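You operate a simulated robot arm through the tools that you are given. There is no shell and no other tool. Be economical: measure what you need, move in short steps, check, and stop when the job is done.

Carry out the task below with a simulated robot arm. There is one attempt and no reset: what you move stays moved.

TASK
Fetch the coffee beans carton and stand it on the green coaster.

It is judged by the outcome, as a careful person would: the job done as asked, and still so three seconds after it is handed in. It fails if anything else is knocked over, pushed out of place, dropped, spilled or broken.

THE ROBOT
A 7-joint arm with a two-finger parallel gripper, fixed in place. Base frame: the origin is at the foot of the arm, x ahead of it, y to its left, z up; the work surface is at about z = 0. Lengths are in mm, angles in rad, forces in N, time in s.
With the tool pointing down near the work surface it reaches from about 240 to 620 mm from the base axis. Its first joint turns from -1.152 to 1.152 rad. Payload 2.6 kg.
Tool frame: the origin (TCP) lies between the finger pads and is the grasp point; the fingertips stand 30 mm ahead of it; z points along the fingers, y is the line along which they close. The gripper opens to 94 mm. The fingers are 28 mm wide and 10 mm thick; the gripper's body (50 by 96 mm) begins 55 mm behind the TCP.
Orientation is told as [roll, pitch, yaw] about the base's x, y, z axes, in that order, counted from this pose: with the fingers straight down and closing along the base's y, the tool's x points along the base's -x, its y along +y and its z along -z.

THE INTERFACE
- The arm moves only by the tool arm_command. Its argument "increments" is a list of rows, each an object of numbers (a shift or turn left out is 0, a gripper value left out holds the last): "dx", "dy", "dz": the shift along the tool's x, y, z in mm; "ax", "ay", "az": the turn, a rotation vector about the tool's x, y, z in degrees; "claw": the finger opening in mm, from 0 to 94. In form: [{"dx": .., "dy": .., "dz": .., "ax": .., "ay": .., "az": .., "claw": ..}, ...]. A call has 1 to 8 rows; each row shifts and turns the commanded pose from where the row before left it, along the tool's axes as they then stand. A row lasts 0.2 s, in which the tool goes at most 50 mm and 0.15 rad; a call with a longer step from one row to the next is refused whole, and so is a gripper value outside its range. A pose out of reach is approached as far as the arm can. The call stops where the force on the tool passes 40 N (or 10 N more than at its start, if that is more) or the arm is blocked; 0.2 s more then pass. The fingers move at their own pace (about 72 mm/s each) and stop on an object; they squeeze with about 44 N. The grip force told is the motor's: it shows also when the fingers shut on nothing. Time passes only in rows, and 0.2 s behind the last, so rows that do not move let the fingers close. It gives the time, the measured TCP pose, the force on the tool (base axes), the opening and the grip force at its end, in the units of the frame above (readings bear some noise).
- Cameras (640 x 400 px; columns grow to the right, rows downward): "scene" is fixed at [35.8, 434.5, 556.3]; the picture's right is [-0.76, -0.65, 0.00], its down [-0.42, 0.49, -0.76] and it looks along [0.49, -0.58, -0.65] (base axes); focal length 325 px, centre (320, 200). "wrist" rides on the gripper at [-37, 0, -58] in the tool frame; the picture's right is [0.00, -1.00, 0.00], its down [0.97, 0.00, -0.24] and it looks along [0.24, 0.00, 0.97] (tool axes); focal length 218 px, centre (320, 200).
- capture(camera): a new picture of that camera. No time passes.
- point_at(camera, pixels): there is no depth. For up to 12 entries [column, row, z] of the newest picture of that camera ("zoom" is the newest enlarged one), the place [x, y] in the base frame at which the ray of that pixel passes the height z, good to about 2 mm. No time passes.
- enlarge(camera, box): a new picture of the part [left, top, right, bottom] of that camera's present view, enlarged. No time passes.
- close_job(): hands the job in; it is judged then, once.

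Work in short steps. Measure before you move; look again where a grasp or a placing could have gone wrong, and mend it. You have 60 turns and 20 pictures in all, the two below and enlarged ones among them. Open the gripper and draw the arm clear of the work before you hand the job in, unless the task says otherwise; then end with one line.

The tools are called after "Request:" as a command line: name --argument value ..., lists and objects as JSON in quotes. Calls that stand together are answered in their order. arm_command: Moves the arm, as the interface text tells. Its arguments: {"type":"object","properties":{"increments":{"type":"array"}},"required":["increments"]} The other tools are called the same way: capture (camera) takes a picture; point_at (camera, pixels) gives the place at which the rays of pixels pass given heights; enlarge (camera, box) takes an enlarged picture of a part of a camera's view; close_job () hands the job in.

At the start:

```text
t: 0.0
tool_pos: [345.3, 94.1, 267.3]
tool_rot: [0.001, -0.001, 0.001]
contact_force: [0.7, -0.4, 0.2]
grip_width: 93.8
grip_force: 0.0
```

scene: 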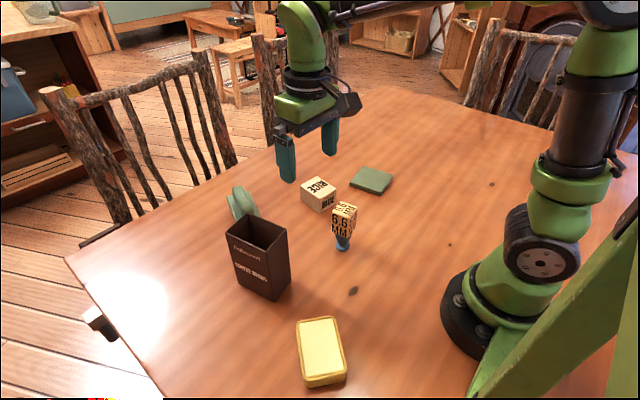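
wrist: 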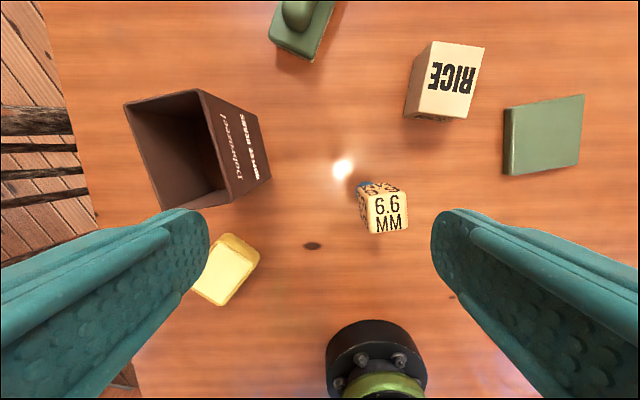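

The dark open-topped carton at about (258,258) in the scene reads "coffee beans"; the green coaster is at about (371,180). I enlarge both to measure them.

Request:
enlarge --camera "scene" --box '[200, 150, 420, 310]'

Request:
enlarge --camera "wrist" --box '[100, 0, 600, 312]'

```text
2.50 times, centred on (310, 230) of scene
```

zoom: 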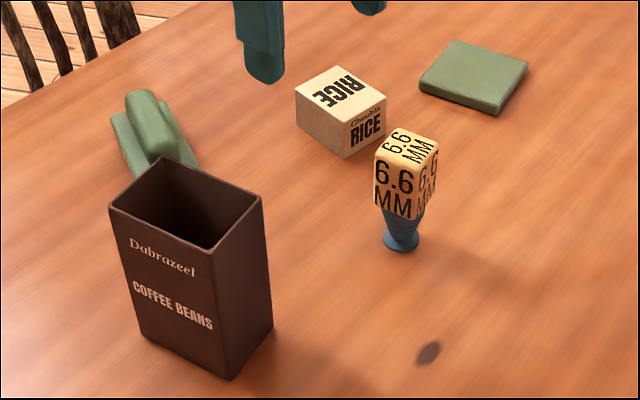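

```text
1.28 times, centred on (350, 156) of wrist
```

zoom: 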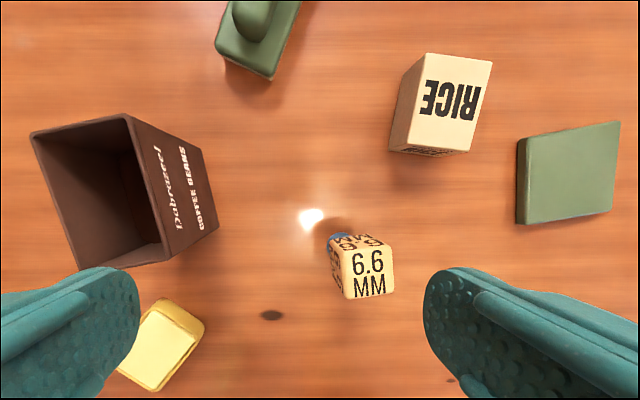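

I measure the carton's base and rim corners, the coaster's corners, and the neighbours, at several heights.

Request:
point_at --camera "scene" --pixels '[[275.2, 302, 0], [238.5, 285, 0], [291.2, 281.2, 0], [225.2, 233.2, 120], [268.4, 249.6, 120], [286.4, 228.8, 120], [246.8, 212.4, 120], [268.4, 249.6, 100], [374.8, 166, 12], [349.6, 184, 12], [378, 193, 12], [392.8, 174.5, 12]]'

Request:
point_at --camera "wrist" --pixels '[[123.4, 103.7, 120], [200, 88.8, 120], [229.7, 191.2, 120], [161, 209, 120], [270, 178, 0], [123.4, 103.7, 100], [229.7, 191.2, 100], [583, 94, 12], [512, 107, 12], [513, 174, 12], [579, 166, 12], [408, 233, 70]]'

```text
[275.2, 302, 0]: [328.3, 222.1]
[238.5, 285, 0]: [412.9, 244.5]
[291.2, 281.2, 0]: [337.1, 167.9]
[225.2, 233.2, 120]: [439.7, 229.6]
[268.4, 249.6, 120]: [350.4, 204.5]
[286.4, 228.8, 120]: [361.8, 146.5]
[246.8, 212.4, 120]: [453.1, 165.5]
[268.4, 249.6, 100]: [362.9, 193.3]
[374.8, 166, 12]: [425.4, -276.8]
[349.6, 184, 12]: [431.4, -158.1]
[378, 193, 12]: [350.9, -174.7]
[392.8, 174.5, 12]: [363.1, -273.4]
```

```text
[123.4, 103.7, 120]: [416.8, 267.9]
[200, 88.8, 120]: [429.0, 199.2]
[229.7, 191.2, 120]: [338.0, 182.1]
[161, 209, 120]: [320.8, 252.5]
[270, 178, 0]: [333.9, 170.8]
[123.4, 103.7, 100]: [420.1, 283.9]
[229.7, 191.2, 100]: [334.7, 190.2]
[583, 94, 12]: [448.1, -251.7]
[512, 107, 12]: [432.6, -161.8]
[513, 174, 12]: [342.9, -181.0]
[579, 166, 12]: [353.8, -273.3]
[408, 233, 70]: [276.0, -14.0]
```

The rim agrees between the cameras at about z = 155. I measure again there, and compare the coaster's top corners at two heights.

Request:
point_at --camera "scene" --pixels '[[225.2, 233.2, 155], [268.4, 249.6, 155], [286.4, 228.8, 155], [246.8, 212.4, 155], [363.2, 166, 10], [349.6, 182.5, 10], [380.8, 192.4, 10], [393.2, 174.8, 10], [363.2, 166, 20], [349.6, 182.5, 20], [380.8, 192.4, 20], [393.2, 174.8, 20]]'

Request:
point_at --camera "wrist" --pixels '[[123.4, 103.7, 155], [200, 88.8, 155], [229.7, 191.2, 155], [161, 209, 155], [583, 94, 20], [512, 107, 20], [513, 174, 20], [579, 166, 20], [505, 107, 0], [503, 175, 0]]'

```text
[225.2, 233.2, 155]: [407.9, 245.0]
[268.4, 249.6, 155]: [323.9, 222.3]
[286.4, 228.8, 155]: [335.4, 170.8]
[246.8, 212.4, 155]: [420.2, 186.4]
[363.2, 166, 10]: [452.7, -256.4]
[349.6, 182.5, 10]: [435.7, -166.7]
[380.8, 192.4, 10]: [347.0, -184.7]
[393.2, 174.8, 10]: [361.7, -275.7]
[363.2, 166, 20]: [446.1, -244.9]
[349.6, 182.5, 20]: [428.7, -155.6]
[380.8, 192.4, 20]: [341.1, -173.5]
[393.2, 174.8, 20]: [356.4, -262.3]
```

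```text
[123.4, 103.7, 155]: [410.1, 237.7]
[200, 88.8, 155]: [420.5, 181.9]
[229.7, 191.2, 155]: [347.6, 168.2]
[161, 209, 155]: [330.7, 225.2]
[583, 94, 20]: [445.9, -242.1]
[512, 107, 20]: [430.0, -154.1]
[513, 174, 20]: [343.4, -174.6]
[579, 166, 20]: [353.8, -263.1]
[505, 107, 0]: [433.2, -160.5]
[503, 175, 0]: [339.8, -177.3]
```

The carton is 88 x 57 x 155 mm, centred near (375,205), with its long side turned about +11.5°. The coaster is at about (396,-217) with nearly the same yaw. I move above the carton and turn to match it.

Request:
arm_command --increments '[{"dx": -10, "dy": 37, "claw": 94}, {"dx": -10, "dy": 37}, {"dx": -10, "dy": 37}, {"az": -5.75}, {"az": -5.75}, {}]'

Request:
capture --camera "wrist"

```text
t: 1.4
tool_pos: [374.9, 206.1, 267.1]
tool_rot: [0.0, 0.0, 0.201]
contact_force: [-0.3, 0.1, -0.5]
grip_width: 94.2
grip_force: 0.0
```

```text
15 pictures are left
```

wrist: 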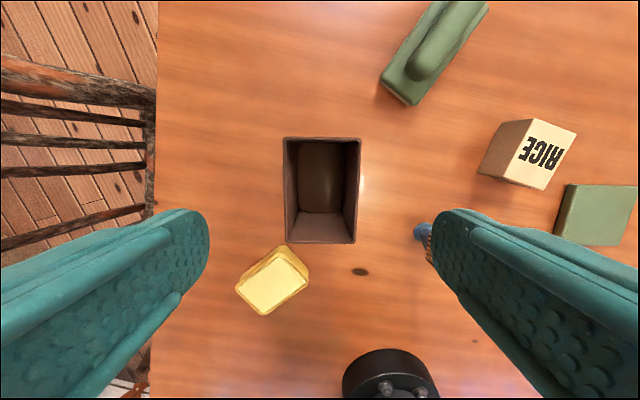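

The carton's rim is at (284..361, 137..243), square to the gripper. There seems to be something inside, so I enlarge and measure.

Request:
enlarge --camera "wrist" --box '[240, 130, 400, 250]'

Request:
point_at --camera "wrist" --pixels '[[284, 137.5, 155], [361, 137.5, 155], [356, 243, 155], [286, 243, 155]]'

```text
3.33 times, centred on (320, 190) of wrist
```

zoom: 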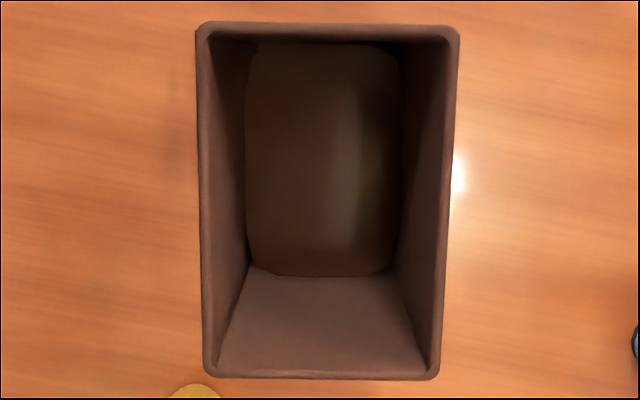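

```text
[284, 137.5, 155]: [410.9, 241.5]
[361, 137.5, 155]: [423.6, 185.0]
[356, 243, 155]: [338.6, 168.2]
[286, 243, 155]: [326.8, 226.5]
```

The carton is empty and centred at (375,205), as planned. I go straight down to z≈112, which leaves the gripper body 12 mm above the rim.

Request:
arm_command --increments '[{"dz": 40}, {"dz": 40}, {"dz": 40}, {"dz": 25}, {"dz": 10}, {}]'

```text
t: 2.8
tool_pos: [375.6, 205.3, 112.7]
tool_rot: [0.001, 0.0, 0.202]
contact_force: [-0.7, -0.1, -0.6]
grip_width: 94.1
grip_force: 0.0
```

No contact on the way down; now I close on the carton's wide faces.

Request:
arm_command --increments '[{"claw": 70}, {"claw": 50}, {}, {}]'

```text
t: 3.8
tool_pos: [375.2, 206.2, 111.5]
tool_rot: [0.0, -0.001, 0.199]
contact_force: [0.4, -0.3, 0.1]
grip_width: 66.1
grip_force: 44.2
```

The fingers stopped at 66 mm, wider than the 58 mm I measured. I check with a picture before lifting.

Request:
enlarge --camera "scene" --box '[160, 120, 400, 310]'

```text
2.11 times, centred on (280, 215) of scene
```

zoom: 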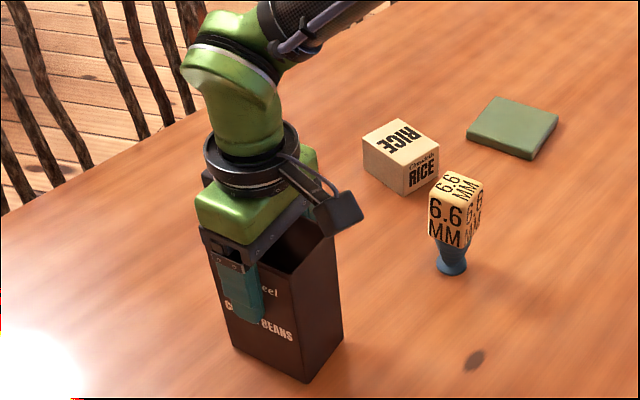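

The fingers lie flat on both sides and the carton stands straight. I lift it a little to test the grip.

Request:
arm_command --increments '[{"dz": -10}, {"dz": -20}, {}]'

Request:
enlarge --camera "scene" --box '[160, 120, 400, 310]'

```text
t: 4.6
tool_pos: [375.8, 206.0, 143.3]
tool_rot: [0.0, 0.002, 0.2]
contact_force: [-0.5, 0.5, 1.0]
grip_width: 66.2
grip_force: 38.5
```

```text
2.11 times, centred on (280, 215) of scene
```

zoom: 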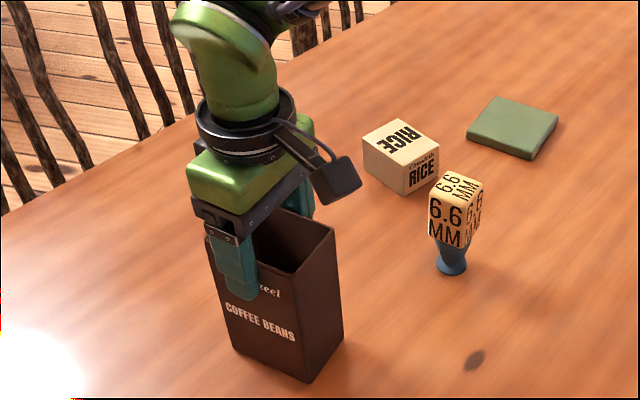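

The carton stayed on the table and the fingers slid up. They hold at 66 mm without real contact, so I look from the wrist.

Request:
capture --camera "wrist"

```text
11 pictures are left
```

wrist: 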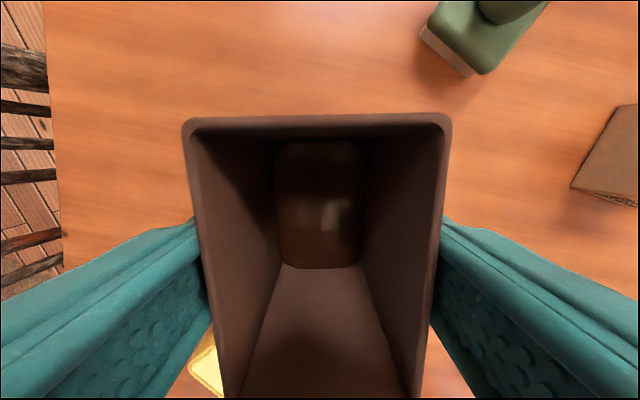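

I check the rim width and position, and compare it with the finger faces.

Request:
point_at --camera "wrist" --pixels '[[183, 130, 155], [450, 125, 155], [200, 230, 155], [440, 230, 155], [220, 390, 155], [425, 390, 155]]'

Request:
enlarge --camera "wrist" --box '[160, 180, 480, 400]'

```text
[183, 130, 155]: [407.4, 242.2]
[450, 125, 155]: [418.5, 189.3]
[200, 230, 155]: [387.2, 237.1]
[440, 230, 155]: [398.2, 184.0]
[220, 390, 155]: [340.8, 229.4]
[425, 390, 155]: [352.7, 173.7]
```

```text
1.82 times, centred on (320, 290) of wrist
```

zoom: 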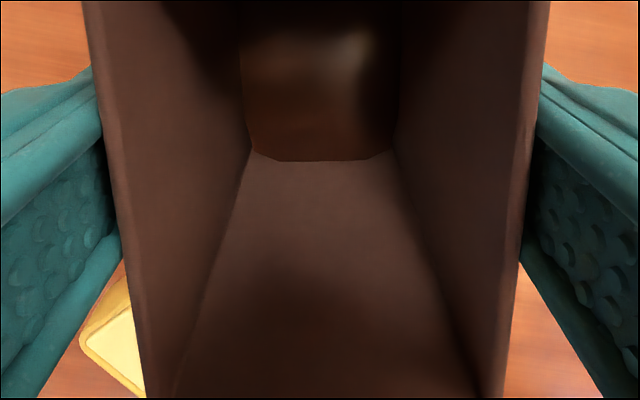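

The visible carton is about 57 mm wide, yet the fingers stop at 66 mm. I command a tighter closing to see whether they move further.

Request:
arm_command --increments '[{"claw": 30}, {"claw": 30}, {"claw": 30}, {"claw": 30}]'

```text
t: 5.6
tool_pos: [376.0, 205.8, 143.4]
tool_rot: [-0.001, 0.001, 0.201]
contact_force: [-2.3, -0.2, 7.3]
grip_width: 66.3
grip_force: 43.7
```

Now there is an upward 7 N on the tool, so there is contact. I test with small lifting steps while reading the force.

Request:
arm_command --increments '[{"dz": -3}]'

Request:
arm_command --increments '[{"dz": -3}]'

Request:
enlarge --camera "scene" --box '[200, 170, 320, 310]'

```text
t: 6.0
tool_pos: [375.2, 205.8, 144.2]
tool_rot: [0.0, 0.001, 0.201]
contact_force: [-0.5, -0.6, -0.1]
grip_width: 66.1
grip_force: 43.8
```

```text
t: 6.4
tool_pos: [374.7, 205.3, 149.7]
tool_rot: [0.0, 0.0, 0.2]
contact_force: [-0.4, -0.2, -2.1]
grip_width: 65.8
grip_force: 44.1
```

```text
2.86 times, centred on (260, 240) of scene
```

zoom: 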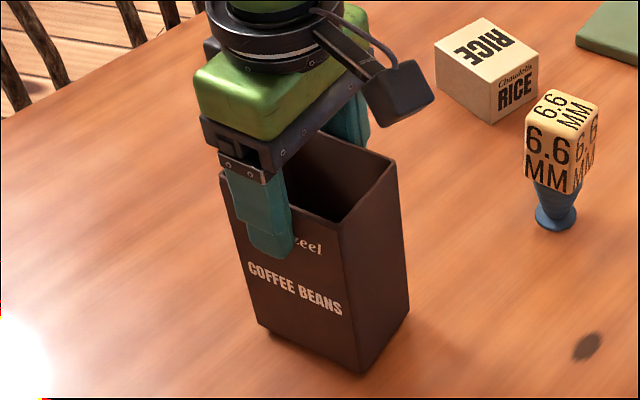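

The rim's right corner went from row 228.8 to 226.7 and there is a shadow under the base, so the carton may have risen a few mm. I keep lifting slowly to see whether it holds.

Request:
arm_command --increments '[{"dz": -2}, {"dz": -2}, {"dz": -2}, {"dz": -2}, {"dz": -2}, {}]'

Request:
enlarge --camera "scene" --box '[200, 170, 320, 310]'

```text
t: 7.8
tool_pos: [375.9, 205.9, 158.5]
tool_rot: [0.0, -0.003, 0.2]
contact_force: [0.7, 0.6, -2.7]
grip_width: 66.1
grip_force: 44.1
```

```text
2.86 times, centred on (260, 240) of scene
```

zoom: 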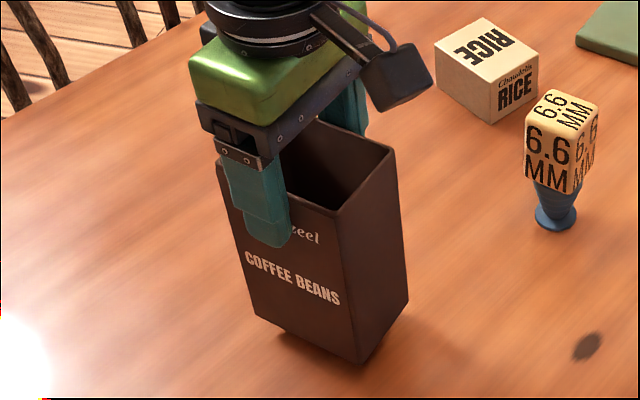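

The carton is now truly held: the base is clear of the table and about 2.7 N is carried. Its base sits 143 mm below the TCP. I raise it gently and check.

Request:
arm_command --increments '[{"dz": -3}, {"dz": -5}, {"dz": -6}, {"dz": -6}, {"dz": -6}, {"dz": -6}, {"dz": -4}, {}]'

Request:
capture --camera "scene"

```text
t: 9.6
tool_pos: [375.3, 207.2, 194.2]
tool_rot: [-0.001, 0.0, 0.203]
contact_force: [-0.1, 0.8, -2.8]
grip_width: 65.9
grip_force: 44.1
```

```text
7 pictures are left
```

scene: 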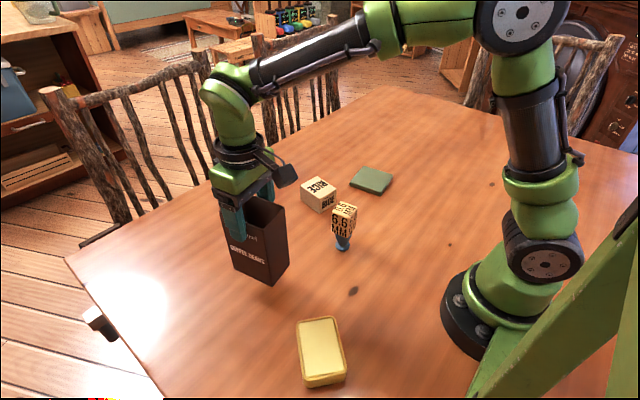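

The carton rides steadily. I measure the heights of the die on its cup and the rice box on the path, and raise further.

Request:
point_at --camera "scene" --pixels '[[342, 247, 0], [345, 208, 60], [345, 208, 80], [345, 208, 100], [319, 213, 0], [319, 195, 50], [319, 195, 40]]'

Request:
arm_command --increments '[{"dz": -5}, {"dz": -8}, {"dz": -10}, {"dz": -10}, {"dz": -10}, {"dz": -10}, {"dz": -5}, {}]'

```text
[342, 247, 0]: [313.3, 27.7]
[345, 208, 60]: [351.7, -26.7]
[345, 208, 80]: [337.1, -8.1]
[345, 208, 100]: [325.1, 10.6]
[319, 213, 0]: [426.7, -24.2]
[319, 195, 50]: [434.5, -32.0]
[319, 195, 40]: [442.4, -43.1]
```

```text
t: 11.4
tool_pos: [375.3, 206.4, 252.4]
tool_rot: [0.0, 0.001, 0.201]
contact_force: [0.2, 0.0, -3.5]
grip_width: 66.1
grip_force: 43.9
```

The die's top could be near 110 mm, so I rise 40 mm more and then begin to travel slowly toward the coaster at (395.5,-215.5).

Request:
arm_command --increments '[{"dz": -8}, {"dz": -12}, {"dz": -12}, {"dz": -8}, {"dx": 1.2, "dy": -8}, {"dx": 2.5, "dy": -16}, {"dx": 3.1, "dy": -20}, {"dx": 3.1, "dy": -20}]'

Request:
arm_command --increments '[{"dx": 3.1, "dy": -20}, {"dx": 3.1, "dy": -20}, {"dx": 3.1, "dy": -20}, {"dx": 3.1, "dy": -20}, {"dx": 3.1, "dy": -20}, {"dx": 3.1, "dy": -20}, {"dx": 3.1, "dy": -20}, {"dx": 3.1, "dy": -20}]'

Request:
arm_command --increments '[{"dx": 3.1, "dy": -20}, {"dx": 3.1, "dy": -20}, {"dx": 3.1, "dy": -20}, {"dx": 3.1, "dy": -20}, {"dx": 3.1, "dy": -20}, {"dx": 2, "dy": -12}, {"dx": 1, "dy": -6}, {}]'

Request:
capture --camera "scene"

```text
t: 13.2
tool_pos: [379.3, 140.4, 293.3]
tool_rot: [0.0, 0.0, 0.2]
contact_force: [-0.6, 0.5, -2.1]
grip_width: 66.0
grip_force: 44.2
```

```text
t: 15.0
tool_pos: [386.7, -20.7, 292.9]
tool_rot: [0.0, 0.0, 0.2]
contact_force: [1.1, 0.1, -2.8]
grip_width: 66.0
grip_force: 44.1
```

```text
t: 16.8
tool_pos: [391.3, -139.6, 293.3]
tool_rot: [0.0, 0.0, 0.201]
contact_force: [0.4, 0.6, -3.1]
grip_width: 66.0
grip_force: 43.4
```

```text
6 pictures are left
```

scene: 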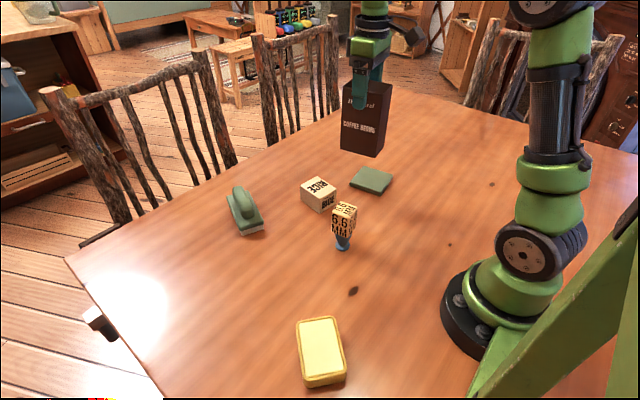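

The carton is still held upright and the other objects are untouched. I move the remaining (4,-76) and come down to about 45 mm above the table.

Request:
arm_command --increments '[{"dx": 1.1, "dy": -7.2}, {"dx": 2.5, "dy": -17}, {"dx": 2.5, "dy": -17}, {"dx": 2.5, "dy": -17}, {"dx": 1.5, "dy": -10}, {"dx": 1, "dy": -7}, {}]'

Request:
arm_command --increments '[{"dz": 8}, {"dz": 16}, {"dz": 18}, {"dz": 18}, {"dz": 18}, {"dz": 15}, {"dz": 8}, {}]'

Request:
enlarge --camera "scene" --box '[300, 80, 440, 220]'

Request:
capture --camera "wrist"

```text
t: 18.4
tool_pos: [395.2, -215.8, 292.5]
tool_rot: [-0.001, -0.002, 0.201]
contact_force: [0.2, 0.1, -3.1]
grip_width: 66.0
grip_force: 44.4
```

```text
t: 20.2
tool_pos: [396.0, -216.9, 191.4]
tool_rot: [0.001, 0.0, 0.201]
contact_force: [-0.1, -0.7, -2.9]
grip_width: 66.1
grip_force: 44.1
```

```text
2.86 times, centred on (370, 150) of scene
```

zoom: 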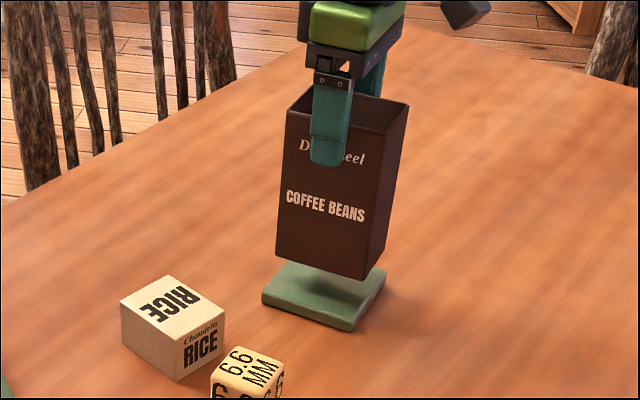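

```text
4 pictures are left
```

wrist: 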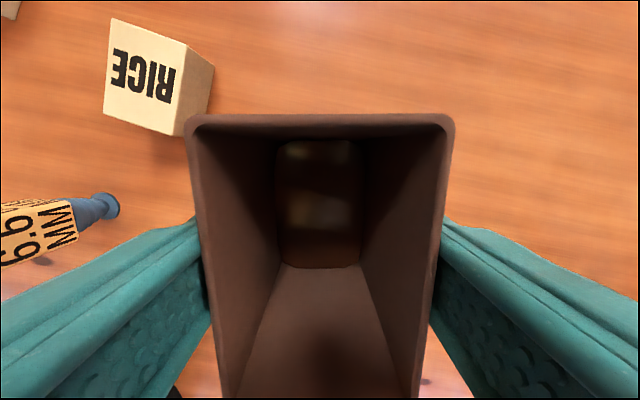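

The carton hangs above the coaster. I check its base corners at z≈48 and the coaster's visible corners at z≈14.

Request:
point_at --camera "zoom" --pixels '[[363, 280, 48], [277, 250, 48], [385, 241, 48], [262, 295, 14], [354, 321, 14], [387, 271, 14], [262, 303, 0], [354, 331, 0]]'

```text
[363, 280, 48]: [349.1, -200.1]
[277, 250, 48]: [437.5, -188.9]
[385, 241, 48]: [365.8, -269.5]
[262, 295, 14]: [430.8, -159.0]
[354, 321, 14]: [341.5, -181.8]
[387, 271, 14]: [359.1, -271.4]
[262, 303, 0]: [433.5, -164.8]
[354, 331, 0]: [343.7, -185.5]
```

The diagonals put the coaster's centre at (395,-215), under the tool at (396,-217), which is good. I lower to about 166, then go in small steps watching the force.

Request:
arm_command --increments '[{"dz": 5}, {"dz": 8}, {"dz": 7}, {"dz": 4}, {"dz": 1}, {}]'

Request:
arm_command --increments '[{"dz": 2}, {"dz": 2}, {}]'

Request:
arm_command --increments '[{"dz": 1.5}, {"dz": 1.5}, {}]'

```text
t: 21.6
tool_pos: [396.3, -216.3, 166.4]
tool_rot: [0.0, 0.001, 0.202]
contact_force: [-0.5, 0.2, -3.0]
grip_width: 66.2
grip_force: 43.8
```

```text
t: 22.4
tool_pos: [396.1, -218.4, 162.6]
tool_rot: [-0.001, 0.0, 0.201]
contact_force: [0.6, 0.8, -3.8]
grip_width: 66.2
grip_force: 44.1
```

```text
t: 23.2
tool_pos: [395.3, -216.4, 158.4]
tool_rot: [0.002, 0.0, 0.199]
contact_force: [-0.1, 0.3, -2.5]
grip_width: 65.9
grip_force: 43.9
```

Still hanging freely at -2.5 N. I continue in 1–2 mm steps.

Request:
arm_command --increments '[{"dz": 1}, {"dz": 1}, {}]'

Request:
arm_command --increments '[{"dz": 1}, {"dz": 1}, {}]'

```text
t: 24.0
tool_pos: [395.8, -215.8, 159.4]
tool_rot: [-0.002, 0.001, 0.199]
contact_force: [-6.3, 2.0, 20.7]
grip_width: 66.0
grip_force: 43.6
```

```text
t: 24.8
tool_pos: [396.3, -216.4, 158.4]
tool_rot: [-0.005, -0.008, 0.201]
contact_force: [-6.2, 3.2, 36.3]
grip_width: 66.0
grip_force: 43.6
```

The carton touched down at TCP z ≈159 and the tool now presses with 36 N. I back off 3 mm to relieve it and look.

Request:
arm_command --increments '[{"dz": -2}, {"dz": -1}, {}]'

Request:
enlarge --camera "scene" --box '[300, 80, 440, 220]'

```text
t: 25.6
tool_pos: [396.0, -216.4, 158.2]
tool_rot: [0.0, -0.001, 0.202]
contact_force: [5.1, -1.2, 10.0]
grip_width: 66.0
grip_force: 44.1
```

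```text
2.86 times, centred on (370, 150) of scene
```

zoom: 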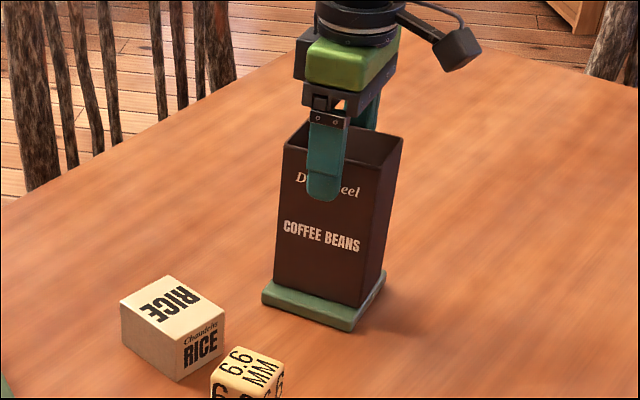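

The carton stands flat within the coaster's edges. I relieve another millimetre and open slowly and evenly.

Request:
arm_command --increments '[{"dz": -0.7}, {}, {"claw": 72}, {"claw": 80}, {"claw": 90}, {"claw": 94}, {}]'

Request:
arm_command --increments '[{"dz": -8}, {"dz": -15}, {"dz": -25}, {"dz": -30}, {"dz": -30}, {"dz": -30}, {}]'

Request:
capture --camera "scene"

```text
t: 27.2
tool_pos: [396.7, -215.3, 158.9]
tool_rot: [0.001, 0.0, 0.201]
contact_force: [0.9, -0.1, 0.8]
grip_width: 93.8
grip_force: 0.0
```

```text
t: 28.8
tool_pos: [395.2, -215.0, 297.6]
tool_rot: [0.0, 0.0, 0.201]
contact_force: [0.2, -0.2, -0.3]
grip_width: 94.0
grip_force: 0.2
```

```text
2 pictures are left
```

scene: 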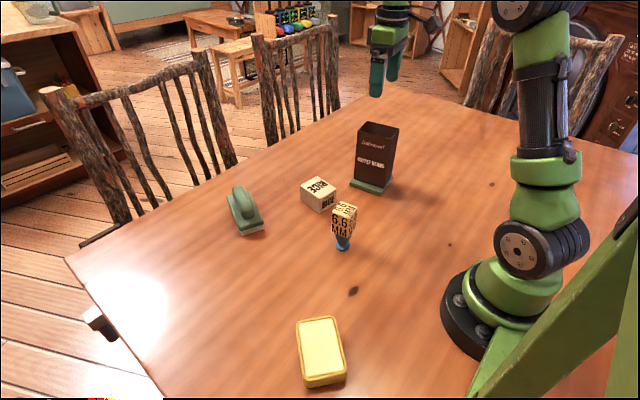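

The carton stands upright on the coaster, the other objects are where they were, and the open gripper is clear at z≈298. I hand it in.

Request:
close_job

```text
The job is handed in.
```

The coffee beans carton is standing upright on the green coaster, nothing else was disturbed, and the arm is open and clear of the work.
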